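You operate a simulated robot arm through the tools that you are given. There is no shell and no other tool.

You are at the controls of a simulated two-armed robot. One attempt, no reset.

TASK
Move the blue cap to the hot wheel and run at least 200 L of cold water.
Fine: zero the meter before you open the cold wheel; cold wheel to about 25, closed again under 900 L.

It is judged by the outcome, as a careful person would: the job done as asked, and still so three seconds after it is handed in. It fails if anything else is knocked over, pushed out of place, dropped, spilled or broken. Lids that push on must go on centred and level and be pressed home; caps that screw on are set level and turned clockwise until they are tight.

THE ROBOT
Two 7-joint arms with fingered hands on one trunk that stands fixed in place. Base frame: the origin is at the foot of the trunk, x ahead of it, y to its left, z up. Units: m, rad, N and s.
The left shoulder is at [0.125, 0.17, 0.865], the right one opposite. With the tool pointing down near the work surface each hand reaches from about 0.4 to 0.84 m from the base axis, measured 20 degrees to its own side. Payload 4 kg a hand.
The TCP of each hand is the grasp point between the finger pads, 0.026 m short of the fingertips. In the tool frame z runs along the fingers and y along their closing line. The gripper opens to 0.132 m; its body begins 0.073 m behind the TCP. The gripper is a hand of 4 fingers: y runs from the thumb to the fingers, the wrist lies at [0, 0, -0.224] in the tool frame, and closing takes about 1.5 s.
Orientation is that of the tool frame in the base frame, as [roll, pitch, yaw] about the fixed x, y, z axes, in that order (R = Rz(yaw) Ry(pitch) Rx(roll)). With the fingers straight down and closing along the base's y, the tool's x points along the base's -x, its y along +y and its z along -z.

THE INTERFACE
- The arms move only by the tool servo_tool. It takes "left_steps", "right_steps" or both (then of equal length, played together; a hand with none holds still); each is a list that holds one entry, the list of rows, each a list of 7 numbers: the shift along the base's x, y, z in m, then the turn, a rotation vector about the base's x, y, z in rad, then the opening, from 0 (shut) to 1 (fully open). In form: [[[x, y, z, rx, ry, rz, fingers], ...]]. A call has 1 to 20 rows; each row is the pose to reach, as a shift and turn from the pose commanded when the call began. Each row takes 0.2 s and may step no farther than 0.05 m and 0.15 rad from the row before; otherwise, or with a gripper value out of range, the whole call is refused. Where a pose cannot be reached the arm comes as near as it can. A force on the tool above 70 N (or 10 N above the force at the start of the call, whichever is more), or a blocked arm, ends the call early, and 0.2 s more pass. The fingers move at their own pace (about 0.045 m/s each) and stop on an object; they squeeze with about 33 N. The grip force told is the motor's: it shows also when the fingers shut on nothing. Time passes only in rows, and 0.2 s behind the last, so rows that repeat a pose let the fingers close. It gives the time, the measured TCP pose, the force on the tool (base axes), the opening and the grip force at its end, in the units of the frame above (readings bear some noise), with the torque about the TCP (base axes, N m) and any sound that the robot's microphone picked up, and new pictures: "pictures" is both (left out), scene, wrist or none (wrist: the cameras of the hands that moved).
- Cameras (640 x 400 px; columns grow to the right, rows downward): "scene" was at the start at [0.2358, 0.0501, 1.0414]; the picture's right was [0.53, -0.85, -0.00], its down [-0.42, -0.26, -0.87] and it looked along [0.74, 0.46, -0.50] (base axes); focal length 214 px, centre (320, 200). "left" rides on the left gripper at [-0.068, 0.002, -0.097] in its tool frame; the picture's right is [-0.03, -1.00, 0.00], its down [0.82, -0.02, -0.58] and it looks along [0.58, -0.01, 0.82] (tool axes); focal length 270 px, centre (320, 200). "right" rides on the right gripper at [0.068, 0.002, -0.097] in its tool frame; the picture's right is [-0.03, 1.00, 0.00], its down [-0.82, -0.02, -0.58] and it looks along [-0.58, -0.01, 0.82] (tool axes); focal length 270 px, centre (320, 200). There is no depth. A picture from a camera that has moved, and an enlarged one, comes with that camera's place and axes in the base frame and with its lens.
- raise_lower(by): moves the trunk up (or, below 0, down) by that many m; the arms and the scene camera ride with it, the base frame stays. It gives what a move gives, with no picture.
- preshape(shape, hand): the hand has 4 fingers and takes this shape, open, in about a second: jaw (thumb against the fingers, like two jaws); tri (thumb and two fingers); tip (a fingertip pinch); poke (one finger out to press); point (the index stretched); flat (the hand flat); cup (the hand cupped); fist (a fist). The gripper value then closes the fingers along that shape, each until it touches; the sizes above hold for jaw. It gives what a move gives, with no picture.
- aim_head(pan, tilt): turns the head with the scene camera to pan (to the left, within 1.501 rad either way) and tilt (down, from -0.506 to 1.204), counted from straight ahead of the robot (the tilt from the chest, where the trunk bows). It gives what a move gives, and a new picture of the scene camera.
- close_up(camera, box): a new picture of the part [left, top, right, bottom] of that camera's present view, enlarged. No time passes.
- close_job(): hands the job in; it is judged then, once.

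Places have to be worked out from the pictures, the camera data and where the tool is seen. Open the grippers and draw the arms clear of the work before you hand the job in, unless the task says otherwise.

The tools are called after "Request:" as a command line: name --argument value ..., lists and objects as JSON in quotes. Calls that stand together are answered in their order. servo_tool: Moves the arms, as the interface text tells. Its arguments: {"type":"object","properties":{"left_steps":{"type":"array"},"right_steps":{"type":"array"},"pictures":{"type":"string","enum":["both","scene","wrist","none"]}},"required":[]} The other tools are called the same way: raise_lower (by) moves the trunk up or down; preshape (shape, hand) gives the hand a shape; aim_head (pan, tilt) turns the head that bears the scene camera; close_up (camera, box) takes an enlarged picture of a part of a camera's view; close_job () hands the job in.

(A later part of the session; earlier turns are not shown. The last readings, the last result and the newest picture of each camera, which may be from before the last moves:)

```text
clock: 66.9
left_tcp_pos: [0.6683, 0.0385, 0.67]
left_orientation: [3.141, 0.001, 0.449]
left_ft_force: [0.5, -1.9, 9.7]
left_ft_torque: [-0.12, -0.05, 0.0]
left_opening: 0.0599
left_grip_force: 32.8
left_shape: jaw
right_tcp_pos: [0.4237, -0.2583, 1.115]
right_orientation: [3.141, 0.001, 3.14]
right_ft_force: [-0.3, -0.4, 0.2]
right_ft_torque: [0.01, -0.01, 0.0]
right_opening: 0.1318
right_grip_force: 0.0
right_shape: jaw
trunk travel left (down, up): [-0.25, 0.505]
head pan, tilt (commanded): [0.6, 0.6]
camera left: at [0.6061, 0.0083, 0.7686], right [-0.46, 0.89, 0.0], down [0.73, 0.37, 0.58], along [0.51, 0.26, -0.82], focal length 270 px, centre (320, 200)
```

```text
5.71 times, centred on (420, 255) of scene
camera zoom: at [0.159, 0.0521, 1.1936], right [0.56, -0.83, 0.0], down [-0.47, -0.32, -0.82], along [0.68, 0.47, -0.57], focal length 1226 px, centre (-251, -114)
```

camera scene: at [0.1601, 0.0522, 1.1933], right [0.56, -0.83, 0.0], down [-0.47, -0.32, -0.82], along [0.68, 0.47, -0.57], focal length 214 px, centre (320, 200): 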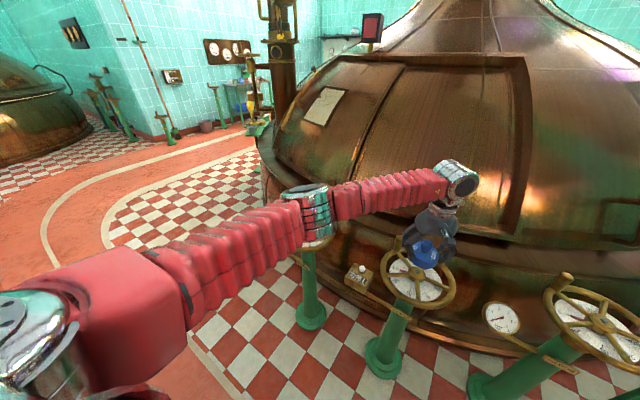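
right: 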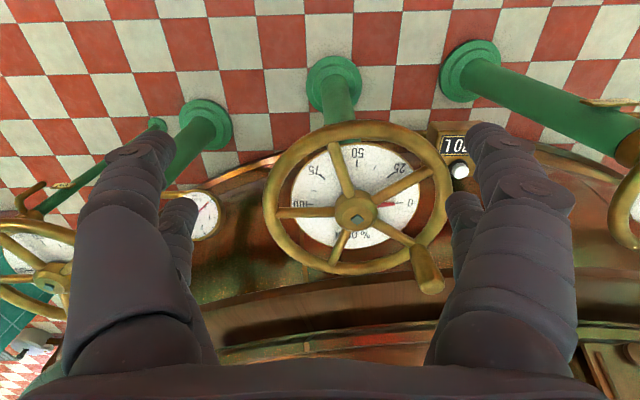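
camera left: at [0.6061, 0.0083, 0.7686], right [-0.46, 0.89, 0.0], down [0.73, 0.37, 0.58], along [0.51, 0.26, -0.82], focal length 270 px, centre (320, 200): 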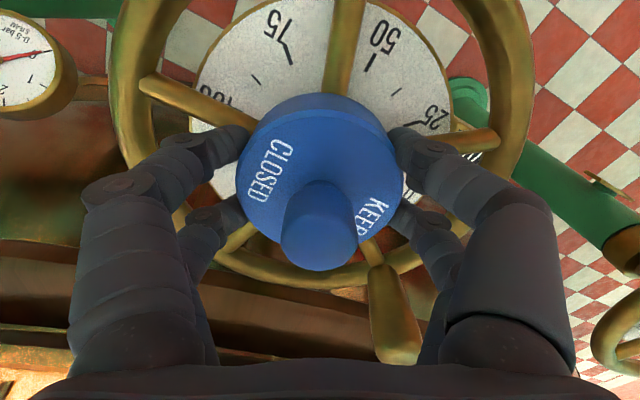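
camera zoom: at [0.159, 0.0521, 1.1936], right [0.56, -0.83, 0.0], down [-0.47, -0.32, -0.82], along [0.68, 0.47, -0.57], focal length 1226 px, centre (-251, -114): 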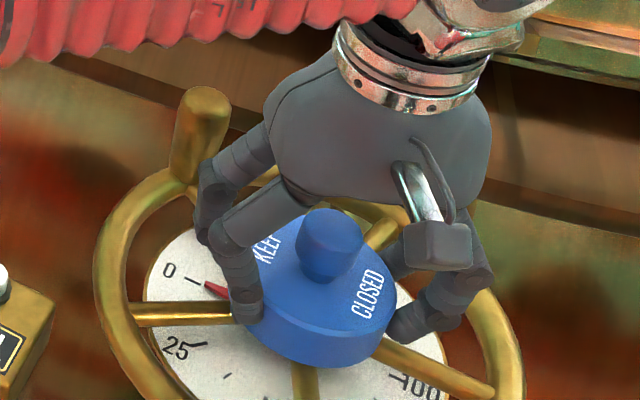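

Contact at z=0.670, the same seated height as on the cold hub, with about 10 N up-force. I press a little more (about 25 N) to seat it home, then relax.

Request:
servo_tool --left_steps '[[[0, 0, -0.0015, 0, 0, 0, 0.2], [0, 0, -0.003, 0, 0, 0, 0.2], [0, 0, -0.003, 0, 0, 0, 0.2]]]' --pictures "none"

Request:
servo_tool --left_steps '[[[0, 0, 0.002, 0, 0, 0, 0.2], [0, 0, 0.005, 0, 0, 0, 0.2], [0, 0, 0.005, 0, 0, 0, 0.2]]]' --pictures "wrist"

```text
clock: 67.7
left_tcp_pos: [0.6673, 0.0389, 0.6696]
left_orientation: [3.138, -0.002, 0.449]
left_ft_force: [4.1, -1.8, 30.4]
left_ft_torque: [-0.2, -0.07, 0.03]
left_opening: 0.0594
left_grip_force: 33.2
left_shape: jaw
right_tcp_pos: [0.4223, -0.2584, 1.1162]
right_orientation: [3.14, 0.002, 3.141]
right_ft_force: [0.8, 0.0, 0.1]
right_ft_torque: [0.03, 0.01, 0.01]
right_opening: 0.1321
right_grip_force: 0.0
right_shape: jaw
trunk travel left (down, up): [-0.25, 0.505]
head pan, tilt (commanded): [0.6, 0.6]
```

```text
clock: 68.5
left_tcp_pos: [0.6681, 0.0399, 0.67]
left_orientation: [-3.14, 0.002, 0.45]
left_ft_force: [5.0, -3.7, 18.2]
left_ft_torque: [-0.34, -0.27, 0.03]
left_opening: 0.0598
left_grip_force: 32.2
left_shape: jaw
right_tcp_pos: [0.4214, -0.2587, 1.1156]
right_orientation: [3.14, 0.0, -3.141]
right_ft_force: [0.0, 1.0, 0.9]
right_ft_torque: [0.01, 0.05, 0.02]
right_opening: 0.1318
right_grip_force: 0.1
right_shape: jaw
trunk travel left (down, up): [-0.25, 0.505]
head pan, tilt (commanded): [0.6, 0.6]
camera left: at [0.6051, 0.009, 0.7681], right [-0.46, 0.89, 0.0], down [0.73, 0.37, 0.58], along [0.51, 0.26, -0.82], focal length 270 px, centre (320, 200)
```

left: 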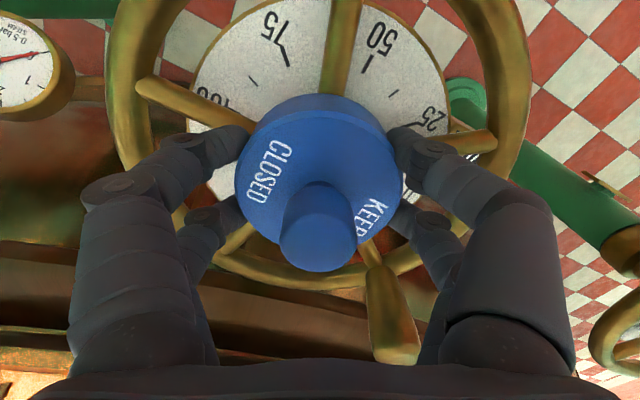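

About 18 N of press remains. I ease up slightly until the force is near zero, then open the fingers.

Request:
servo_tool --left_steps '[[[0, 0, 0.0015, 0, 0, 0, 0.2], [0, 0, 0.003, 0, 0, 0, 0.2], [0, 0, 0.003, 0, 0, 0, 0.2]]]' --pictures "none"

```text
clock: 69.3
left_tcp_pos: [0.6665, 0.04, 0.6714]
left_orientation: [-3.137, 0.006, 0.451]
left_ft_force: [-0.4, -2.3, 4.2]
left_ft_torque: [-0.18, -0.1, -0.04]
left_opening: 0.06
left_grip_force: 32.4
left_shape: jaw
right_tcp_pos: [0.4232, -0.2594, 1.1148]
right_orientation: [-3.14, 0.0, -3.141]
right_ft_force: [0.5, -0.4, 0.5]
right_ft_torque: [0.01, 0.02, 0.01]
right_opening: 0.1322
right_grip_force: 0.0
right_shape: jaw
trunk travel left (down, up): [-0.25, 0.505]
head pan, tilt (commanded): [0.6, 0.6]
```

Force is about 4 N. I open the fingers to about 0.10 m, holding the pose.

Request:
servo_tool --left_steps '[[[0, 0, 0, 0, 0, 0, 0.5], [0, 0, 0, 0, 0, 0, 0.6], [0, 0, 0, 0, 0, 0, 0.7], [0, 0, 0, 0, 0, 0, 0.78], [0, 0, 0, 0, 0, 0, 0.78], [0, 0, 0, 0, 0, 0, 0.78]]]' --pictures "wrist"

Request:
close_up --camera "scene" --box '[380, 220, 460, 290]'

```text
clock: 70.7
left_tcp_pos: [0.6677, 0.0395, 0.6726]
left_orientation: [-3.141, 0.004, 0.449]
left_ft_force: [-0.9, 0.5, 0.0]
left_ft_torque: [0.03, 0.02, -0.03]
left_opening: 0.1027
left_grip_force: 0.0
left_shape: jaw
right_tcp_pos: [0.423, -0.2591, 1.1152]
right_orientation: [-3.141, -0.001, 3.141]
right_ft_force: [0.8, -0.6, 0.3]
right_ft_torque: [0.0, 0.02, 0.0]
right_opening: 0.1318
right_grip_force: 0.1
right_shape: jaw
trunk travel left (down, up): [-0.25, 0.505]
head pan, tilt (commanded): [0.6, 0.6]
camera left: at [0.6066, 0.0092, 0.77], right [-0.46, 0.89, 0.0], down [0.73, 0.37, 0.58], along [0.51, 0.26, -0.82], focal length 270 px, centre (320, 200)
```

left: 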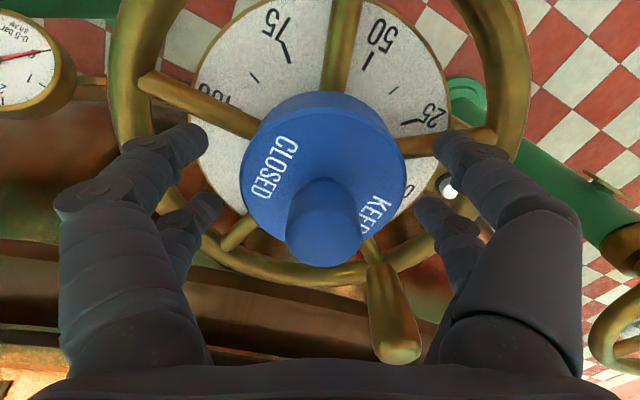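

```text
5.71 times, centred on (420, 255) of scene
camera zoom: at [0.1599, 0.0522, 1.1933], right [0.56, -0.83, 0.0], down [-0.47, -0.32, -0.82], along [0.68, 0.47, -0.57], focal length 1226 px, centre (-251, -114)
```

zoom: 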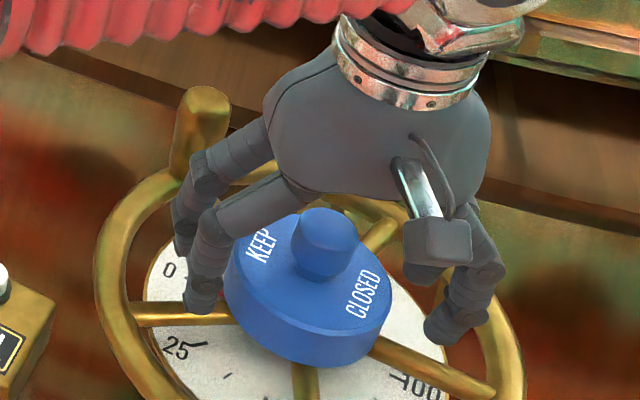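

The cap stays on the hub; it shifted a couple of millimetres as the fingers let go. I raise the hand straight up and inspect it.

Request:
servo_tool --left_steps '[[[0, 0, 0.02, 0, 0, 0, 0.78], [0, 0, 0.05, 0, 0, 0, 0.78], [0, 0, 0.09, 0, 0, 0, 0.85], [0, 0, 0.13, 0, 0, 0, 1], [-0.01, 0, 0.17, 0, 0, 0, 1], [-0.025, 0, 0.17, 0, 0, -0.15, 1], [-0.025, 0, 0.17, 0, 0, -0.3, 1], [-0.025, 0, 0.17, 0, 0, -0.45, 1], [-0.025, 0, 0.17, 0, 0, -0.45, 1]]]' --pictures "both"

Request:
close_up --camera "scene" --box '[370, 220, 470, 320]'

Request:
close_up --camera "left" --box '[210, 0, 430, 200]'

```text
clock: 72.7
left_tcp_pos: [0.6428, 0.0392, 0.8424]
left_orientation: [-3.141, 0.003, -0.001]
left_ft_force: [-0.1, -0.7, -0.1]
left_ft_torque: [0.0, 0.02, 0.01]
left_opening: 0.1319
left_grip_force: 0.0
left_shape: jaw
right_tcp_pos: [0.4247, -0.258, 1.1152]
right_orientation: [3.141, -0.001, -3.141]
right_ft_force: [-0.6, -0.8, 0.2]
right_ft_torque: [0.0, -0.01, 0.0]
right_opening: 0.1317
right_grip_force: 0.1
right_shape: jaw
trunk travel left (down, up): [-0.25, 0.505]
head pan, tilt (commanded): [0.6, 0.6]
camera scene: at [0.1599, 0.0523, 1.1933], right [0.56, -0.83, 0.0], down [-0.47, -0.32, -0.82], along [0.68, 0.47, -0.57], focal length 214 px, centre (320, 200)
camera left: at [0.5728, 0.0381, 0.9396], right [-0.02, 1.0, 0.0], down [0.82, 0.02, 0.57], along [0.57, 0.01, -0.82], focal length 270 px, centre (320, 200)
```

scene: 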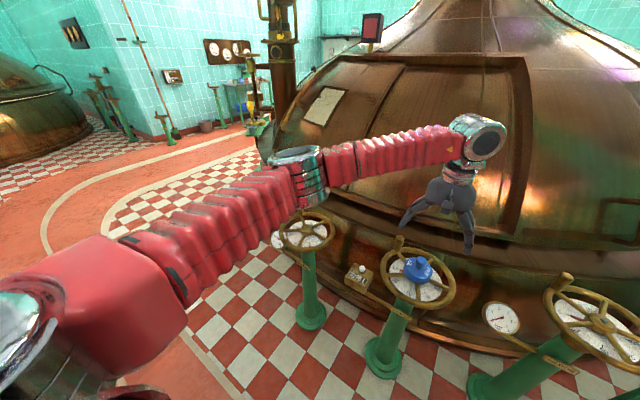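
left: 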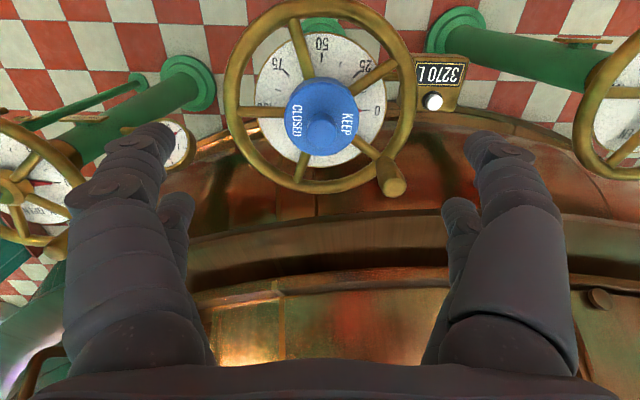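

```text
4.00 times, centred on (420, 270) of scene
camera zoom: at [0.1599, 0.0523, 1.1933], right [0.56, -0.83, 0.0], down [-0.47, -0.32, -0.82], along [0.68, 0.47, -0.57], focal length 858 px, centre (-80, -80)
```

zoom: 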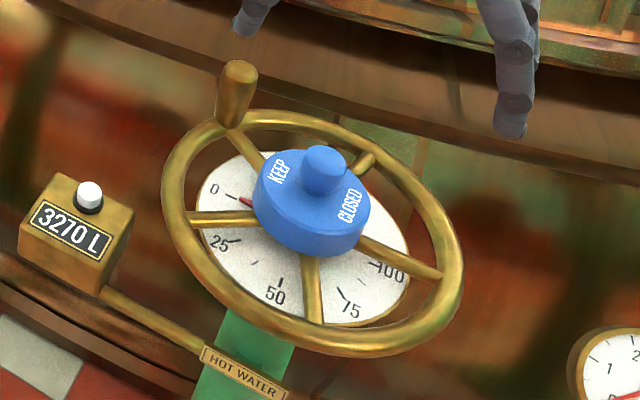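

```text
2.00 times, centred on (320, 100) of left
camera zoom: at [0.5728, 0.0381, 0.9396], right [-0.02, 1.0, 0.0], down [0.82, 0.02, 0.57], along [0.57, 0.01, -0.82], focal length 541 px, centre (320, 400)
```

zoom: 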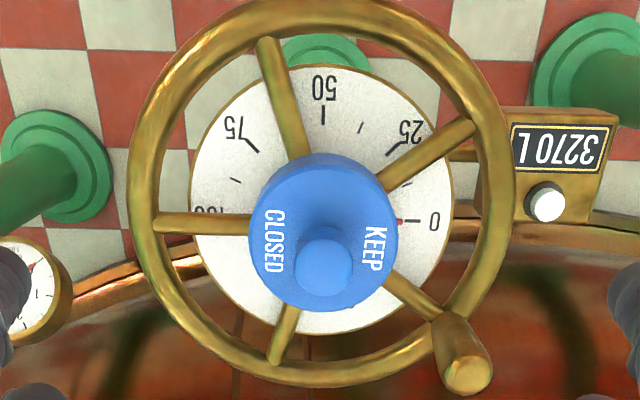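

The cap is centred on the hot hub (within ~1 mm of the rim centre), level, and at the same height as it had on the cold hub. Next is the meter button near [0.684, 0.216, 0.514]: I move above it and shape the hand for poking.

Request:
servo_tool --left_steps '[[[0.0, 0.04, 0, 0, 0, 0, 1], [0.0, 0.08, 0, 0, 0, 0, 1], [0.0, 0.12, 0, 0, 0, 0, 1], [0.0, 0.16, 0, 0, 0, 0, 1], [0.0, 0.177, 0, 0, 0, 0, 1], [0.0, 0.177, 0, 0, 0, 0, 1]]]' --pictures "none"

Request:
preshape --shape "poke" --hand "left"

Request:
servo_tool --left_steps '[[[0, 0, 0, 0, 0, 0, 1]]]' --pictures "both"

Request:
close_up --camera "scene" --box '[320, 120, 480, 300]'

```text
clock: 74.1
left_tcp_pos: [0.6432, 0.2162, 0.8429]
left_orientation: [3.141, 0.004, 0.0]
left_ft_force: [0.9, -0.2, 0.7]
left_ft_torque: [-0.02, 0.01, -0.02]
left_opening: 0.1318
left_grip_force: 0.0
left_shape: jaw
right_tcp_pos: [0.4238, -0.2582, 1.1141]
right_orientation: [-3.141, 0.001, -3.141]
right_ft_force: [-0.1, -0.3, -0.1]
right_ft_torque: [0.0, 0.05, 0.0]
right_opening: 0.1321
right_grip_force: 0.1
right_shape: jaw
trunk travel left (down, up): [-0.25, 0.505]
head pan, tilt (commanded): [0.6, 0.6]
```

```text
clock: 75.0
left_tcp_pos: [0.6433, 0.2158, 0.8431]
left_orientation: [-3.141, 0.004, 0.001]
left_ft_force: [0.1, -0.4, -0.9]
left_ft_torque: [-0.02, -0.01, 0.02]
left_opening: 0.0
left_grip_force: 0.1
left_shape: poke
right_tcp_pos: [0.4241, -0.259, 1.1154]
right_orientation: [3.142, 0.0, 3.141]
right_ft_force: [0.4, -0.3, 0.0]
right_ft_torque: [0.01, -0.01, 0.01]
right_opening: 0.1319
right_grip_force: 0.1
right_shape: jaw
trunk travel left (down, up): [-0.25, 0.505]
head pan, tilt (commanded): [0.6, 0.6]
```

```text
clock: 75.4
left_tcp_pos: [0.6438, 0.2157, 0.8434]
left_orientation: [-3.141, 0.004, 0.0]
left_ft_force: [0.0, -1.7, -0.2]
left_ft_torque: [-0.01, -0.03, -0.04]
left_opening: 0.0
left_grip_force: 0.0
left_shape: poke
right_tcp_pos: [0.4235, -0.2587, 1.1145]
right_orientation: [3.14, 0.0, 3.141]
right_ft_force: [0.7, 0.6, -0.2]
right_ft_torque: [-0.01, -0.03, 0.01]
right_opening: 0.1322
right_grip_force: 0.1
right_shape: jaw
trunk travel left (down, up): [-0.25, 0.505]
head pan, tilt (commanded): [0.6, 0.6]
camera scene: at [0.1599, 0.0522, 1.1933], right [0.56, -0.83, 0.0], down [-0.47, -0.32, -0.82], along [0.68, 0.47, -0.57], focal length 214 px, centre (320, 200)
camera left: at [0.5744, 0.215, 0.9412], right [-0.02, 1.0, 0.0], down [0.82, 0.02, 0.58], along [0.57, 0.01, -0.82], focal length 270 px, centre (320, 200)
```

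scene: 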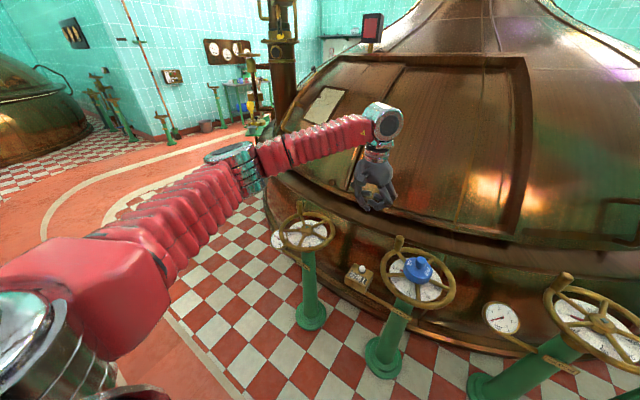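
left: 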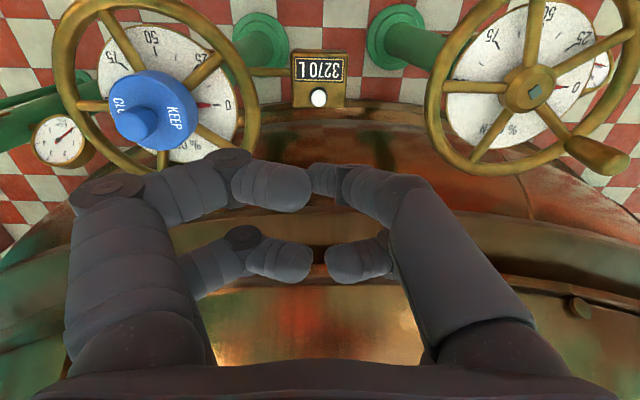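

```text
2.22 times, centred on (400, 210) of scene
camera zoom: at [0.1599, 0.0522, 1.1933], right [0.56, -0.83, 0.0], down [-0.47, -0.32, -0.82], along [0.68, 0.47, -0.57], focal length 477 px, centre (142, 178)
```

zoom: 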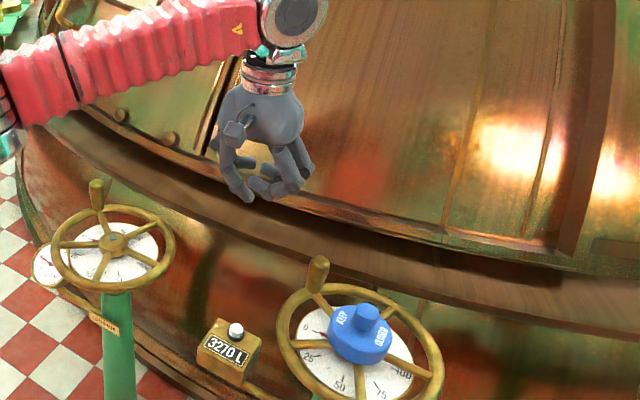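

The poke shape is not clear from this picture; I wait a moment and take a closer look.

Request:
servo_tool --left_steps '[[[0, 0, 0, 0, 0, 0, 1], [0, 0, 0, 0, 0, 0, 1], [0, 0, 0, 0, 0, 0, 1], [0, 0, 0, 0, 0, 0, 1]]]' --pictures "wrist"

Request:
close_up --camera "scene" --box '[340, 140, 420, 220]'

```text
clock: 76.4
left_tcp_pos: [0.6438, 0.2155, 0.8434]
left_orientation: [3.14, 0.003, -0.001]
left_ft_force: [0.1, -0.3, -0.1]
left_ft_torque: [0.0, -0.02, 0.02]
left_opening: 0.0
left_grip_force: 0.1
left_shape: poke
right_tcp_pos: [0.4247, -0.2585, 1.1153]
right_orientation: [-3.14, -0.002, -3.141]
right_ft_force: [0.5, -0.5, 1.2]
right_ft_torque: [0.01, 0.07, -0.01]
right_opening: 0.132
right_grip_force: 0.0
right_shape: jaw
trunk travel left (down, up): [-0.25, 0.505]
head pan, tilt (commanded): [0.6, 0.6]
camera left: at [0.5744, 0.2151, 0.9411], right [-0.03, 1.0, 0.0], down [0.82, 0.02, 0.58], along [0.57, 0.01, -0.82], focal length 270 px, centre (320, 200)
```

left: 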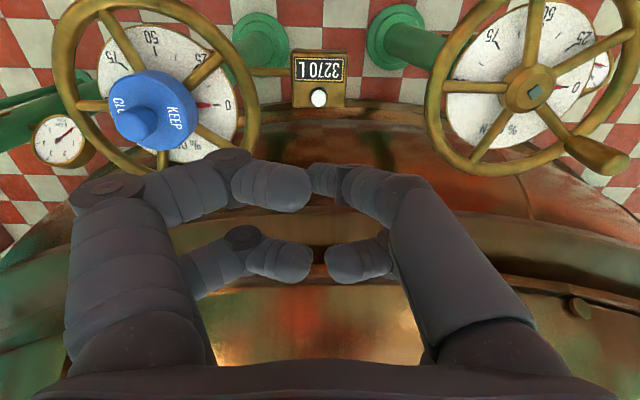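

```text
5.00 times, centred on (380, 180) of scene
camera zoom: at [0.1599, 0.0522, 1.1933], right [0.56, -0.83, 0.0], down [-0.47, -0.32, -0.82], along [0.68, 0.47, -0.57], focal length 1072 px, centre (20, 300)
```

zoom: 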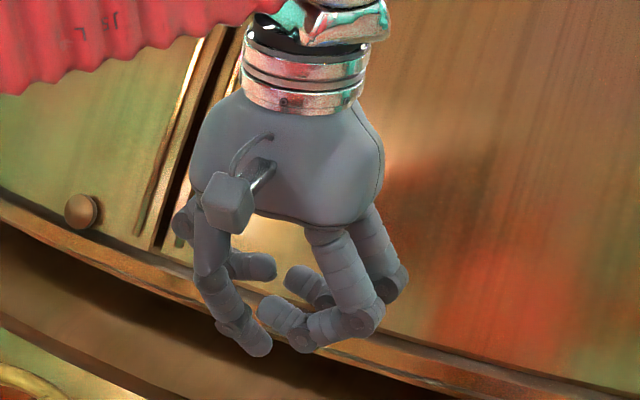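

In the poke shape one finger points down close to the tool axis while the others curl to the side. I turn the hand −π/2 so the curled fingers face the robot rather than the hot rim, and move above the button.

Request:
servo_tool --left_steps '[[[0.004, -0.001, 0, 0, 0, -0.145, 1], [0.008, -0.002, 0, 0, 0, -0.29, 1], [0.012, -0.003, 0, 0, 0, -0.435, 1], [0.016, -0.004, 0, 0, 0, -0.58, 1], [0.02, -0.005, 0, 0, 0, -0.725, 1], [0.024, -0.006, 0, 0, 0, -0.87, 1], [0.028, -0.007, 0, 0, 0, -1.015, 1], [0.032, -0.008, 0, 0, 0, -1.16, 1], [0.036, -0.009, 0, 0, 0, -1.305, 1], [0.04, -0.0105, 0, 0, 0, -1.45, 1], [0.04, -0.0105, 0, 0, 0, -1.57, 1], [0.04, -0.0105, 0, 0, 0, -1.57, 1]]]' --pictures "both"

Request:
close_up --camera "scene" --box '[340, 140, 440, 300]'

```text
clock: 79.0
left_tcp_pos: [0.6819, 0.2055, 0.843]
left_orientation: [3.14, 0.001, -1.573]
left_ft_force: [-0.2, -0.5, 0.5]
left_ft_torque: [0.02, 0.01, 0.0]
left_opening: 0.0001
left_grip_force: 0.1
left_shape: poke
right_tcp_pos: [0.4235, -0.2591, 1.1145]
right_orientation: [-3.14, -0.001, -3.14]
right_ft_force: [-0.6, 0.3, -0.5]
right_ft_torque: [0.01, 0.01, 0.01]
right_opening: 0.1318
right_grip_force: 0.0
right_shape: jaw
trunk travel left (down, up): [-0.25, 0.505]
head pan, tilt (commanded): [0.6, 0.6]
camera scene: at [0.16, 0.0522, 1.1933], right [0.56, -0.83, 0.0], down [-0.47, -0.32, -0.82], along [0.68, 0.47, -0.57], focal length 214 px, centre (320, 200)
camera left: at [0.6794, 0.2748, 0.941], right [1.0, 0.02, 0.0], down [0.02, -0.82, 0.58], along [0.01, -0.58, -0.82], focal length 270 px, centre (320, 200)
```

scene: 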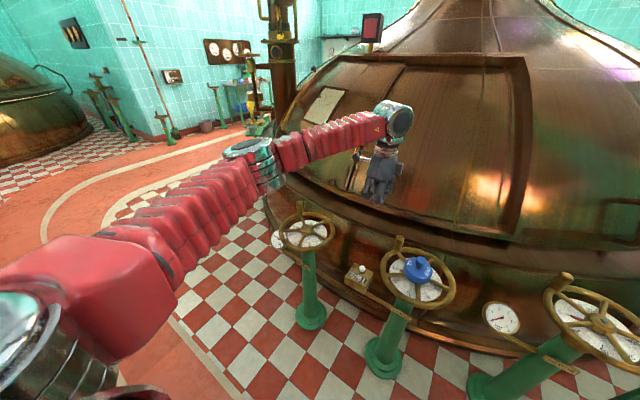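
left: 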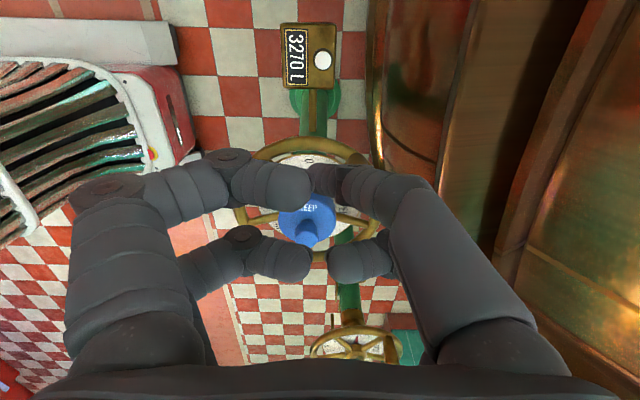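

```text
2.50 times, centred on (390, 220) of scene
camera zoom: at [0.16, 0.0522, 1.1933], right [0.56, -0.83, 0.0], down [-0.47, -0.32, -0.82], along [0.68, 0.47, -0.57], focal length 536 px, centre (145, 150)
```

zoom: 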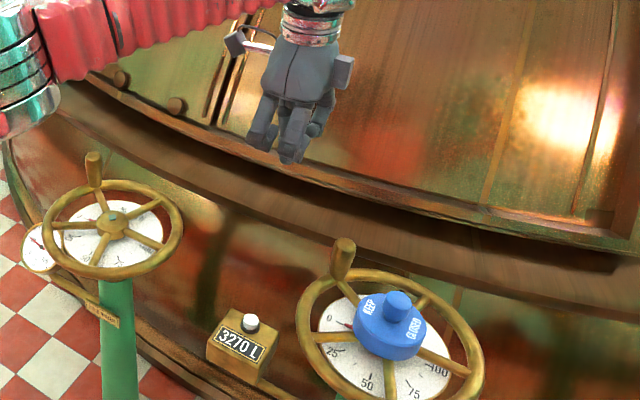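

The button lies near [0.684, 0.215]. I lower the hand toward it, tilting it 0.26 rad so the palm leans away from the hot rim, and stop about 7 cm above for a look.

Request:
servo_tool --left_steps '[[[0, 0, -0.02, -0.13, 0, 0, 1], [0, 0, -0.05, -0.26, 0, 0, 1], [0.0, 0, -0.09, -0.26, 0, 0, 1], [0, 0, -0.13, -0.26, 0, 0, 1], [0, 0, -0.17, -0.26, 0, 0, 1], [0, 0, -0.21, -0.26, 0, 0, 1], [0, 0, -0.245, -0.26, 0, 0, 1], [0, 0, -0.245, -0.26, 0, 0, 1]]]' --pictures "both"

Request:
close_up --camera "scene" --box '[320, 220, 420, 300]'

Request:
close_up --camera "left" --box '[240, 60, 400, 220]'

```text
clock: 80.8
left_tcp_pos: [0.6828, 0.2034, 0.5982]
left_orientation: [3.141, -0.258, -1.572]
left_ft_force: [-0.2, 0.6, 0.2]
left_ft_torque: [-0.02, 0.0, -0.01]
left_opening: 0.0
left_grip_force: 0.0
left_shape: poke
right_tcp_pos: [0.4238, -0.2582, 1.1143]
right_orientation: [3.141, 0.0, -3.14]
right_ft_force: [-0.1, -0.6, -0.3]
right_ft_torque: [0.0, 0.01, -0.04]
right_opening: 0.1318
right_grip_force: 0.0
right_shape: jaw
trunk travel left (down, up): [-0.25, 0.505]
head pan, tilt (commanded): [0.6, 0.6]
camera scene: at [0.1597, 0.0522, 1.1934], right [0.56, -0.83, 0.0], down [-0.47, -0.32, -0.82], along [0.68, 0.47, -0.57], focal length 214 px, centre (320, 200)
camera left: at [0.6788, 0.2969, 0.6749], right [1.0, 0.03, -0.01], down [0.02, -0.64, 0.77], along [0.02, -0.77, -0.64], focal length 270 px, centre (320, 200)
```

scene: 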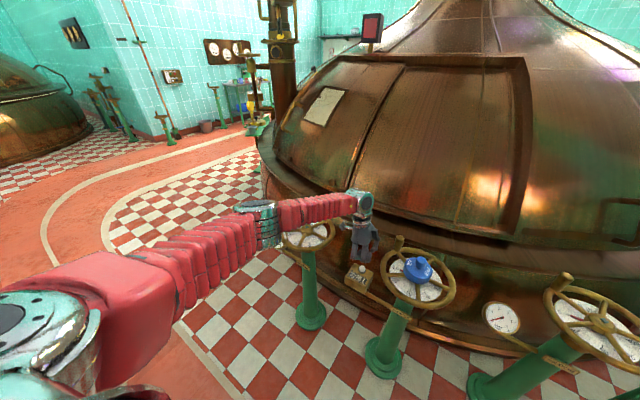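
left: 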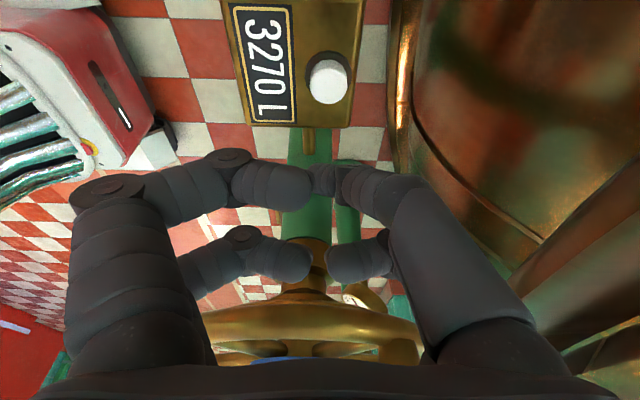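

```text
5.00 times, centred on (370, 260) of scene
camera zoom: at [0.1597, 0.0522, 1.1934], right [0.56, -0.83, 0.0], down [-0.47, -0.32, -0.82], along [0.68, 0.47, -0.57], focal length 1072 px, centre (70, -100)
```

zoom: 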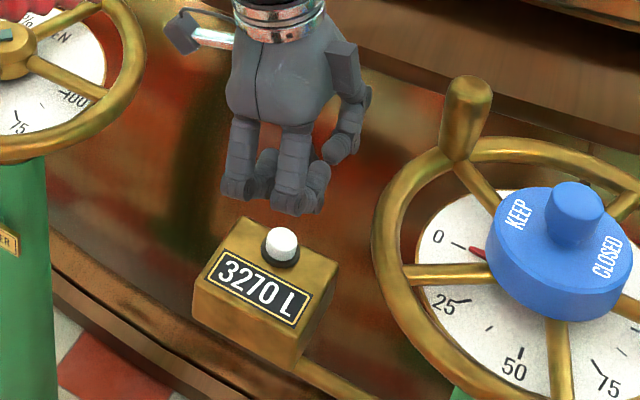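

```text
2.50 times, centred on (320, 140) of left
camera zoom: at [0.6788, 0.2969, 0.6749], right [1.0, 0.03, -0.01], down [0.02, -0.64, 0.77], along [0.02, -0.77, -0.64], focal length 676 px, centre (320, 350)
```

zoom: 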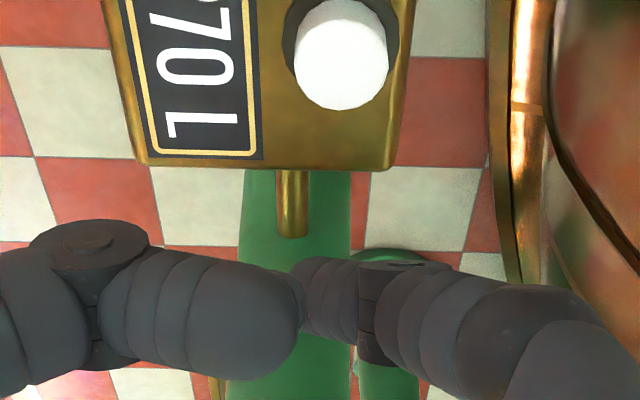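

The fingertip is near [0.682, 0.211, 0.590] and the button top near [0.685, 0.215, 0.520]. I shift 3 mm each way and descend 60 mm to just above the button.

Request:
servo_tool --left_steps '[[[0.003, 0.003, -0.015, 0, 0, 0, 1], [0.003, 0.003, -0.03, 0, 0, 0, 1], [0.003, 0.003, -0.045, 0, 0, 0, 1], [0.003, 0.003, -0.056, 0, 0, 0, 1], [0.003, 0.003, -0.056, 0, 0, 0, 1]]]' --pictures "both"

Request:
close_up --camera "scene" --box '[330, 230, 410, 300]'

Request:
close_up --camera "left" --box '[240, 60, 400, 220]'

```text
clock: 82.0
left_tcp_pos: [0.6856, 0.2074, 0.5427]
left_orientation: [-3.14, -0.259, -1.571]
left_ft_force: [-0.7, -0.9, -0.1]
left_ft_torque: [0.0, 0.0, -0.02]
left_opening: 0.0
left_grip_force: 0.0
left_shape: poke
right_tcp_pos: [0.4236, -0.2588, 1.1147]
right_orientation: [3.141, 0.001, 3.142]
right_ft_force: [0.2, -0.4, -0.6]
right_ft_torque: [0.02, 0.03, 0.02]
right_opening: 0.132
right_grip_force: 0.0
right_shape: jaw
trunk travel left (down, up): [-0.25, 0.505]
head pan, tilt (commanded): [0.6, 0.6]
camera scene: at [0.1598, 0.0522, 1.1933], right [0.56, -0.83, 0.0], down [-0.47, -0.32, -0.82], along [0.68, 0.47, -0.57], focal length 214 px, centre (320, 200)
camera left: at [0.683, 0.2995, 0.6197], right [1.0, 0.02, -0.01], down [0.02, -0.64, 0.77], along [0.01, -0.77, -0.64], focal length 270 px, centre (320, 200)
```

scene: 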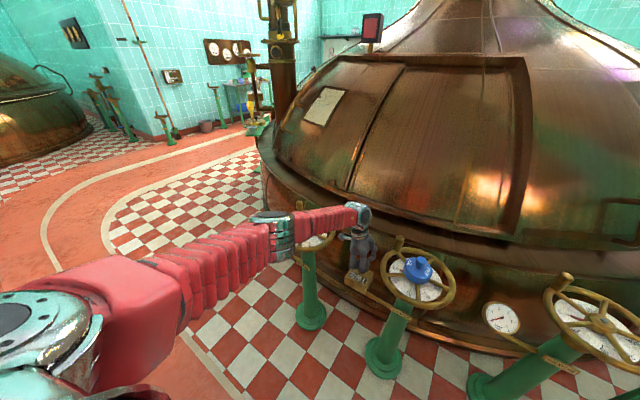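
left: 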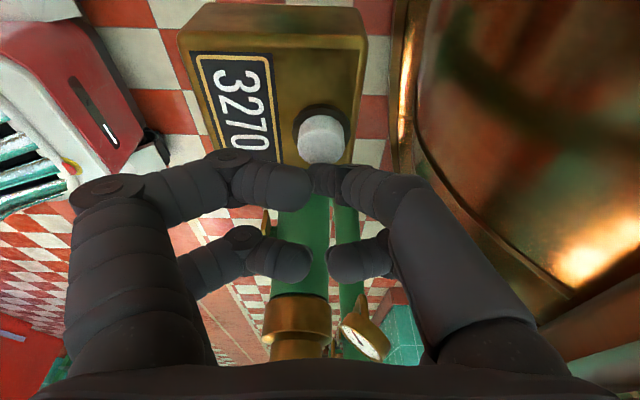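

```text
5.71 times, centred on (370, 265) of scene
camera zoom: at [0.1598, 0.0522, 1.1933], right [0.56, -0.83, 0.0], down [-0.47, -0.32, -0.82], along [0.68, 0.47, -0.57], focal length 1226 px, centre (34, -171)
```

zoom: 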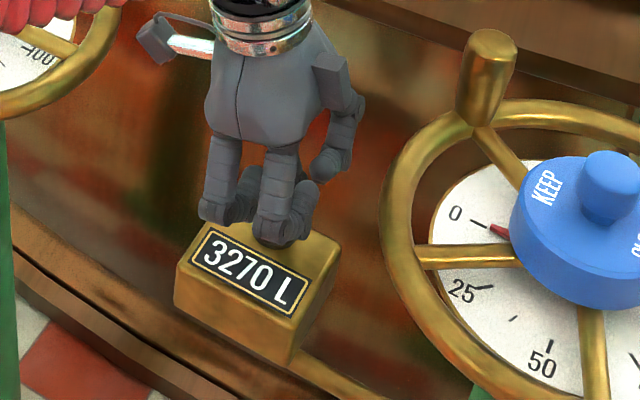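

```text
2.50 times, centred on (320, 140) of left
camera zoom: at [0.683, 0.2995, 0.6197], right [1.0, 0.02, -0.01], down [0.02, -0.64, 0.77], along [0.01, -0.77, -0.64], focal length 676 px, centre (320, 350)
```

zoom: 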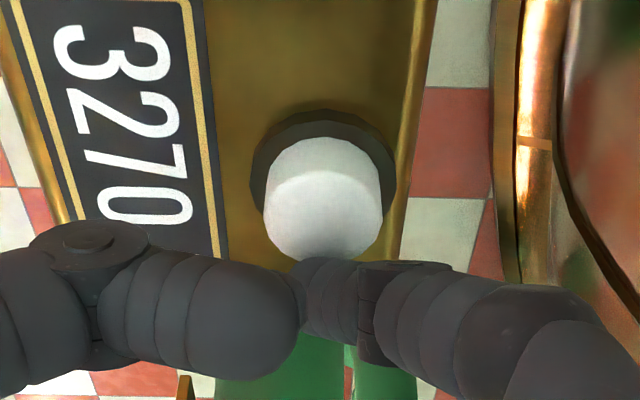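

The fingertip is right over the white button (aligned within ~3 mm). I descend in small steps and read the force.

Request:
servo_tool --left_steps '[[[0, 0.001, -0.004, 0, 0, 0, 1], [0, 0.001, -0.008, 0, 0, 0, 1], [0, 0.001, -0.011, 0, 0, 0, 1]]]' --pictures "wrist"

Request:
close_up --camera "scene" --box '[330, 230, 410, 300]'

```text
clock: 82.8
left_tcp_pos: [0.6865, 0.2074, 0.5336]
left_orientation: [-3.139, -0.261, -1.571]
left_ft_force: [1.2, -0.4, 17.3]
left_ft_torque: [-0.05, -0.04, 0.0]
left_opening: 0.0002
left_grip_force: 0.0
left_shape: poke
right_tcp_pos: [0.4231, -0.2596, 1.1156]
right_orientation: [3.141, -0.001, -3.141]
right_ft_force: [-0.2, -0.6, 0.2]
right_ft_torque: [0.04, -0.01, 0.0]
right_opening: 0.1316
right_grip_force: 0.1
right_shape: jaw
trunk travel left (down, up): [-0.25, 0.505]
head pan, tilt (commanded): [0.6, 0.6]
heard: click
camera left: at [0.6833, 0.3001, 0.6116], right [1.0, 0.03, 0.0], down [0.02, -0.64, 0.77], along [0.02, -0.77, -0.64], focal length 270 px, centre (320, 200)
```

left: 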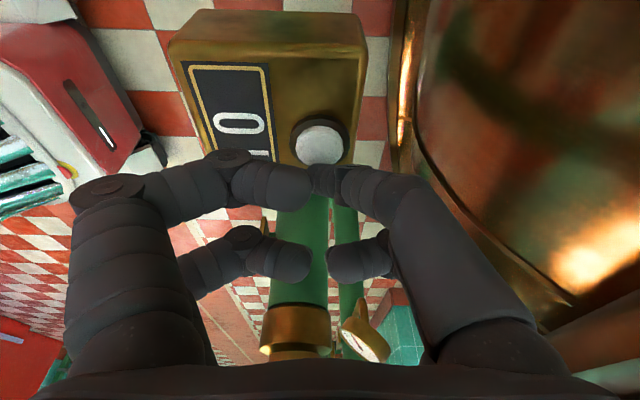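

```text
5.71 times, centred on (370, 265) of scene
camera zoom: at [0.1583, 0.0518, 1.1939], right [0.56, -0.83, 0.0], down [-0.47, -0.32, -0.83], along [0.68, 0.47, -0.56], focal length 1226 px, centre (34, -171)
```

zoom: 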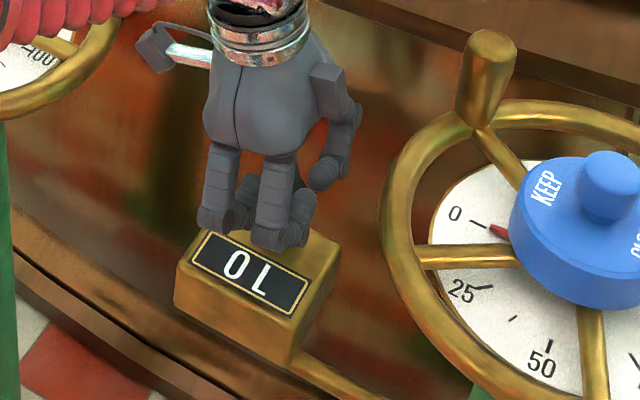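

A click was heard and the meter now reads 0 L. I lift straight up and undo the tilt.

Request:
servo_tool --left_steps '[[[0, 0, 0.02, 0, 0, 0, 1], [0, 0, 0.06, 0, 0, 0, 1], [0, 0, 0.1, 0, 0, 0, 1], [0, 0, 0.145, 0, 0, 0, 1], [0, 0, 0.19, 0, 0, 0, 1], [0, 0, 0.235, 0, 0, 0, 1], [0, 0, 0.275, 0.13, 0, 0, 1], [0, 0, 0.31, 0.26, 0, 0, 1], [0, 0, 0.31, 0.26, 0, 0, 1]]]' --pictures "scene"

Request:
preshape --shape "jaw" --hand "left"

Request:
close_up --camera "scene" --box '[260, 190, 360, 290]'

```text
clock: 84.8
left_tcp_pos: [0.6864, 0.2098, 0.8428]
left_orientation: [3.139, 0.003, -1.57]
left_ft_force: [0.1, 0.1, -0.6]
left_ft_torque: [-0.01, 0.03, -0.02]
left_opening: 0.0003
left_grip_force: 0.0
left_shape: poke
right_tcp_pos: [0.4252, -0.2595, 1.1139]
right_orientation: [-3.142, -0.002, -3.141]
right_ft_force: [0.3, 1.0, 0.8]
right_ft_torque: [0.02, -0.01, -0.01]
right_opening: 0.1319
right_grip_force: 0.1
right_shape: jaw
trunk travel left (down, up): [-0.25, 0.505]
head pan, tilt (commanded): [0.6, 0.6]
camera scene: at [0.1601, 0.0523, 1.1932], right [0.56, -0.83, 0.0], down [-0.47, -0.32, -0.82], along [0.68, 0.47, -0.57], focal length 214 px, centre (320, 200)
```

scene: 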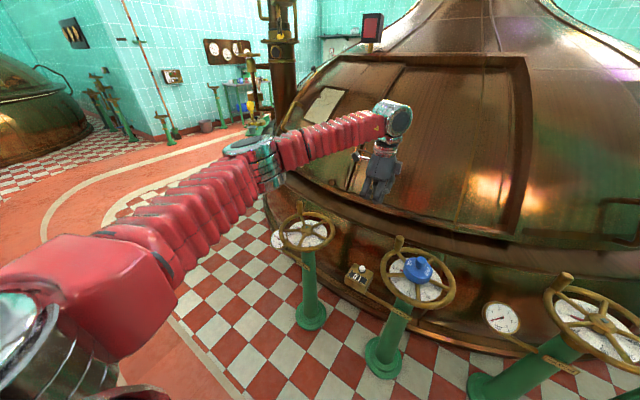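

```text
clock: 85.7
left_tcp_pos: [0.6857, 0.2099, 0.8427]
left_orientation: [-3.141, 0.002, -1.57]
left_ft_force: [-0.1, -1.0, -1.1]
left_ft_torque: [-0.01, 0.0, -0.01]
left_opening: 0.1318
left_grip_force: 0.1
left_shape: jaw
right_tcp_pos: [0.4238, -0.259, 1.1142]
right_orientation: [3.14, 0.002, 3.14]
right_ft_force: [0.4, 0.4, 0.3]
right_ft_torque: [0.0, -0.01, 0.03]
right_opening: 0.132
right_grip_force: 0.1
right_shape: jaw
trunk travel left (down, up): [-0.25, 0.505]
head pan, tilt (commanded): [0.6, 0.6]
```

```text
4.00 times, centred on (310, 240) of scene
camera zoom: at [0.1599, 0.0523, 1.1933], right [0.56, -0.83, 0.0], down [-0.47, -0.32, -0.82], along [0.68, 0.47, -0.57], focal length 858 px, centre (360, 40)
```

zoom: 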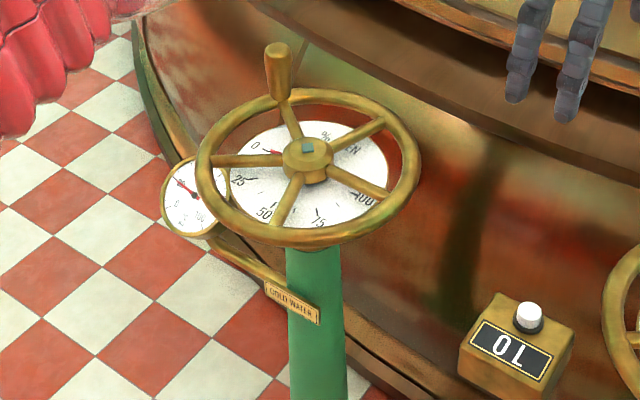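

The meter shows 0 L and the hot cap is undisturbed. Now I go to the cold wheel's crank handle, which I put at about [0.692, 0.514], z 0.635–0.707, with the hand yawed so the fingers close radially on it.

Request:
servo_tool --left_steps '[[[0.001, 0.038, 0, 0, 0, 0.1175, 1], [0.002, 0.076, 0, 0, 0, 0.235, 1], [0.003, 0.114, 0, 0, 0, 0.3525, 1], [0.004, 0.152, 0, 0, 0, 0.47, 1], [0.005, 0.19, 0, 0, 0, 0.5875, 1], [0.006, 0.228, 0, 0, 0, 0.705, 1], [0.006, 0.266, 0, 0, 0, 0.8225, 1], [0.006, 0.304, 0, 0, 0, 0.94, 1], [0.006, 0.304, -0.03, 0, 0, 0.94, 1], [0.006, 0.304, -0.05, 0, 0, 0.94, 1], [0.006, 0.304, -0.05, 0, 0, 0.94, 1]]]' --pictures "both"

Request:
close_up --camera "left" --box '[200, 20, 440, 220]'

Request:
close_up --camera "scene" --box '[260, 150, 360, 260]'

```text
clock: 88.1
left_tcp_pos: [0.6926, 0.5141, 0.7926]
left_orientation: [3.141, 0.003, -0.63]
left_ft_force: [0.6, 0.1, -0.4]
left_ft_torque: [-0.03, -0.02, 0.0]
left_opening: 0.1319
left_grip_force: 0.1
left_shape: jaw
right_tcp_pos: [0.4247, -0.2573, 1.1144]
right_orientation: [-3.14, 0.001, 3.141]
right_ft_force: [-0.3, 0.3, 0.3]
right_ft_torque: [0.0, 0.0, 0.02]
right_opening: 0.132
right_grip_force: 0.1
right_shape: jaw
trunk travel left (down, up): [-0.25, 0.505]
head pan, tilt (commanded): [0.6, 0.6]
camera scene: at [0.1599, 0.0522, 1.1933], right [0.56, -0.83, 0.0], down [-0.47, -0.32, -0.82], along [0.68, 0.47, -0.57], focal length 214 px, centre (320, 200)
camera left: at [0.6359, 0.554, 0.8908], right [0.57, 0.82, 0.0], down [0.67, -0.47, 0.58], along [0.47, -0.33, -0.82], focal length 270 px, centre (320, 200)
```

scene: 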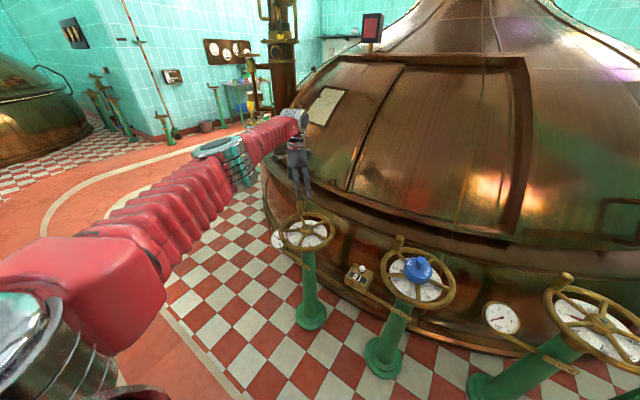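
left: 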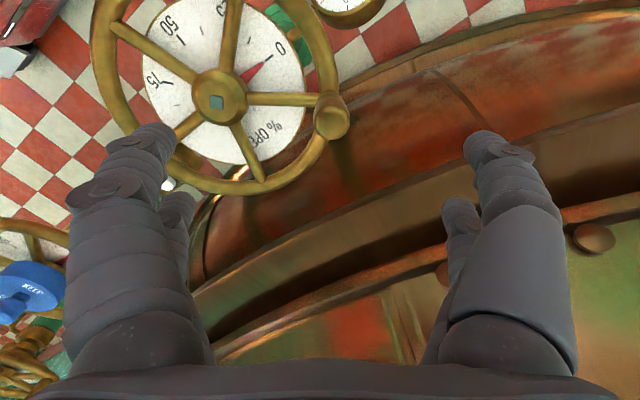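

```text
2.00 times, centred on (320, 120) of left
camera zoom: at [0.6359, 0.554, 0.8908], right [0.57, 0.82, 0.0], down [0.67, -0.47, 0.58], along [0.47, -0.33, -0.82], focal length 541 px, centre (320, 360)
```

zoom: 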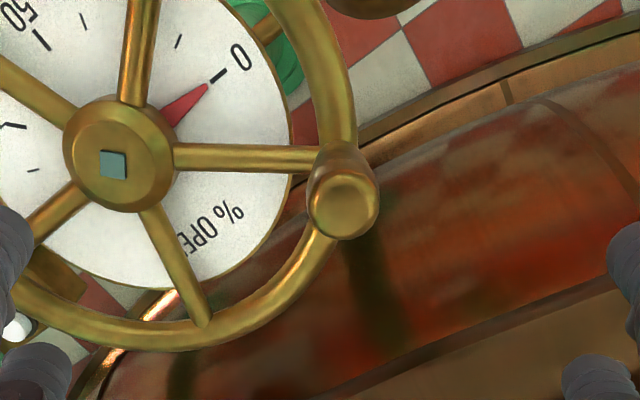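

```text
3.64 times, centred on (310, 205) of scene
camera zoom: at [0.1599, 0.0522, 1.1933], right [0.56, -0.83, 0.0], down [-0.47, -0.32, -0.82], along [0.68, 0.47, -0.57], focal length 780 px, centre (356, 182)
```

zoom: 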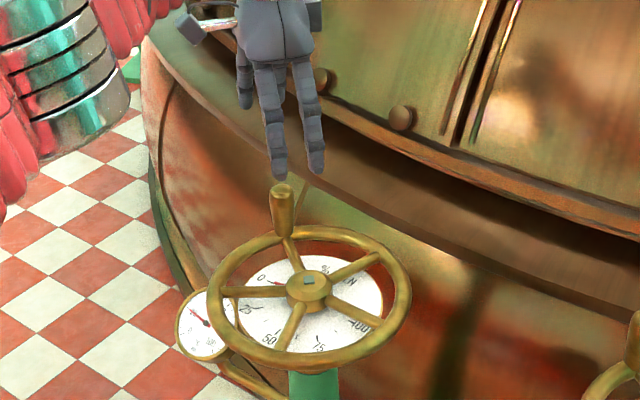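

The handle axis reads about [0.693, 0.523] and the hub [0.6375, 0.442], so radius ≈0.098 m at ≈55°. I centre on the handle, narrow the fingers to ~0.066 m, and descend around it to z≈0.683.

Request:
servo_tool --left_steps '[[[0.0005, 0.0085, 0, 0, 0, 0, 0.5], [0.0005, 0.0085, 0, 0, 0, 0, 0.5], [0.0005, 0.0085, -0.015, 0, 0, 0, 0.5], [0.0005, 0.0085, -0.035, 0, 0, 0, 0.5], [0.0005, 0.0085, -0.06, 0, 0, 0, 0.5], [0.0005, 0.0085, -0.085, 0, 0, 0, 0.5], [0.0005, 0.0085, -0.108, 0, 0, 0, 0.5], [0.0005, 0.0085, -0.108, 0, 0, 0, 0.5]]]' --pictures "both"

Request:
close_up --camera "scene" --box '[260, 160, 360, 260]'

```text
clock: 89.9
left_tcp_pos: [0.6859, 0.5197, 0.684]
left_orientation: [3.141, 0.003, -0.63]
left_ft_force: [0.2, 0.2, 0.4]
left_ft_torque: [-0.01, 0.0, 0.01]
left_opening: 0.0663
left_grip_force: 0.1
left_shape: jaw
left hand out of reach, approached as far as the arm can: row 7, 8
right_tcp_pos: [0.424, -0.2591, 1.1137]
right_orientation: [-3.142, -0.001, -3.141]
right_ft_force: [-0.2, 0.9, -0.4]
right_ft_torque: [0.03, -0.01, 0.03]
right_opening: 0.132
right_grip_force: 0.1
right_shape: jaw
trunk travel left (down, up): [-0.25, 0.505]
head pan, tilt (commanded): [0.6, 0.6]
camera scene: at [0.1599, 0.0523, 1.1933], right [0.56, -0.83, 0.0], down [-0.47, -0.32, -0.82], along [0.68, 0.47, -0.57], focal length 214 px, centre (320, 200)
camera left: at [0.6299, 0.5605, 0.7813], right [0.57, 0.82, 0.0], down [0.67, -0.47, 0.58], along [0.47, -0.33, -0.82], focal length 270 px, centre (320, 200)
```

scene: 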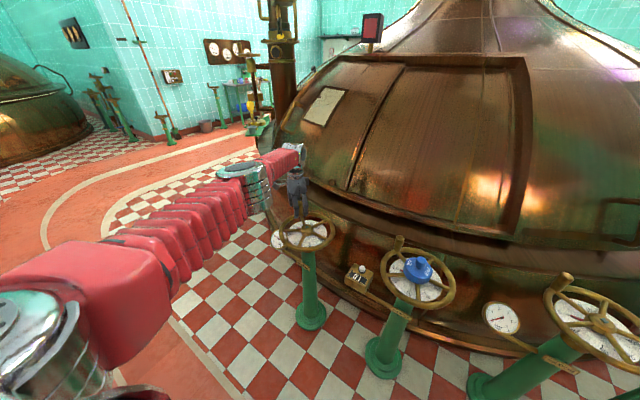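
left: 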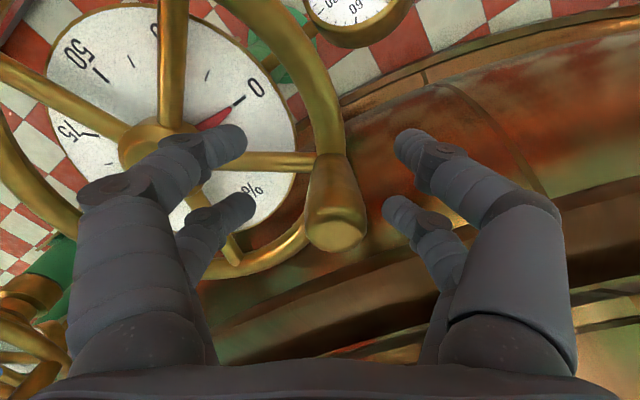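

```text
4.00 times, centred on (310, 210) of scene
camera zoom: at [0.1599, 0.0523, 1.1933], right [0.56, -0.83, 0.0], down [-0.47, -0.32, -0.82], along [0.68, 0.47, -0.57], focal length 858 px, centre (360, 160)
```

zoom: 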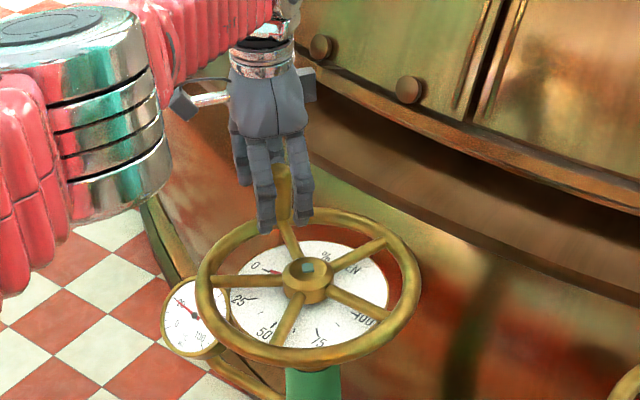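

The handle lies about 7 mm beyond the arm's reach with the trunk raised (the shoulders sit farther back up here). I lift the hand well clear and lower the trunk 0.10 m to bring the shoulders forward.

Request:
servo_tool --left_steps '[[[-0.005, -0.002, 0.03, 0, 0, 0, 0.5], [-0.01, -0.004, 0.07, 0, 0, 0, 0.5], [-0.02, -0.006, 0.11, 0, 0, 0, 0.5], [-0.035, -0.01, 0.15, 0, 0, 0, 0.5], [-0.05, -0.015, 0.19, 0, 0, 0, 0.5], [-0.06, -0.02, 0.22, 0, 0, 0, 0.5]]]' --pictures "none"

Request:
raise_lower --by -0.1

```text
clock: 91.3
left_tcp_pos: [0.6288, 0.5003, 0.9029]
left_orientation: [3.141, 0.003, -0.63]
left_ft_force: [-0.1, 0.2, 0.3]
left_ft_torque: [-0.04, 0.03, 0.02]
left_opening: 0.0665
left_grip_force: 0.1
left_shape: jaw
right_tcp_pos: [0.4244, -0.2591, 1.1147]
right_orientation: [-3.14, 0.001, 3.141]
right_ft_force: [0.0, 0.5, -0.2]
right_ft_torque: [0.01, 0.0, -0.01]
right_opening: 0.1318
right_grip_force: 0.1
right_shape: jaw
trunk travel left (down, up): [-0.25, 0.505]
head pan, tilt (commanded): [0.6, 0.6]
```

```text
clock: 92.7
left_tcp_pos: [0.628, 0.5017, 0.8046]
left_orientation: [-3.14, 0.0, -0.63]
left_ft_force: [0.3, -0.1, 0.4]
left_ft_torque: [-0.02, -0.02, -0.03]
left_opening: 0.0666
left_grip_force: 0.1
left_shape: jaw
right_tcp_pos: [0.423, -0.2582, 1.0153]
right_orientation: [-3.141, 0.001, -3.141]
right_ft_force: [0.8, 0.1, 0.4]
right_ft_torque: [0.03, -0.01, 0.0]
right_opening: 0.1319
right_grip_force: 0.1
right_shape: jaw
trunk travel left (down, up): [-0.15, 0.605]
head pan, tilt (commanded): [0.6, 0.6]
```

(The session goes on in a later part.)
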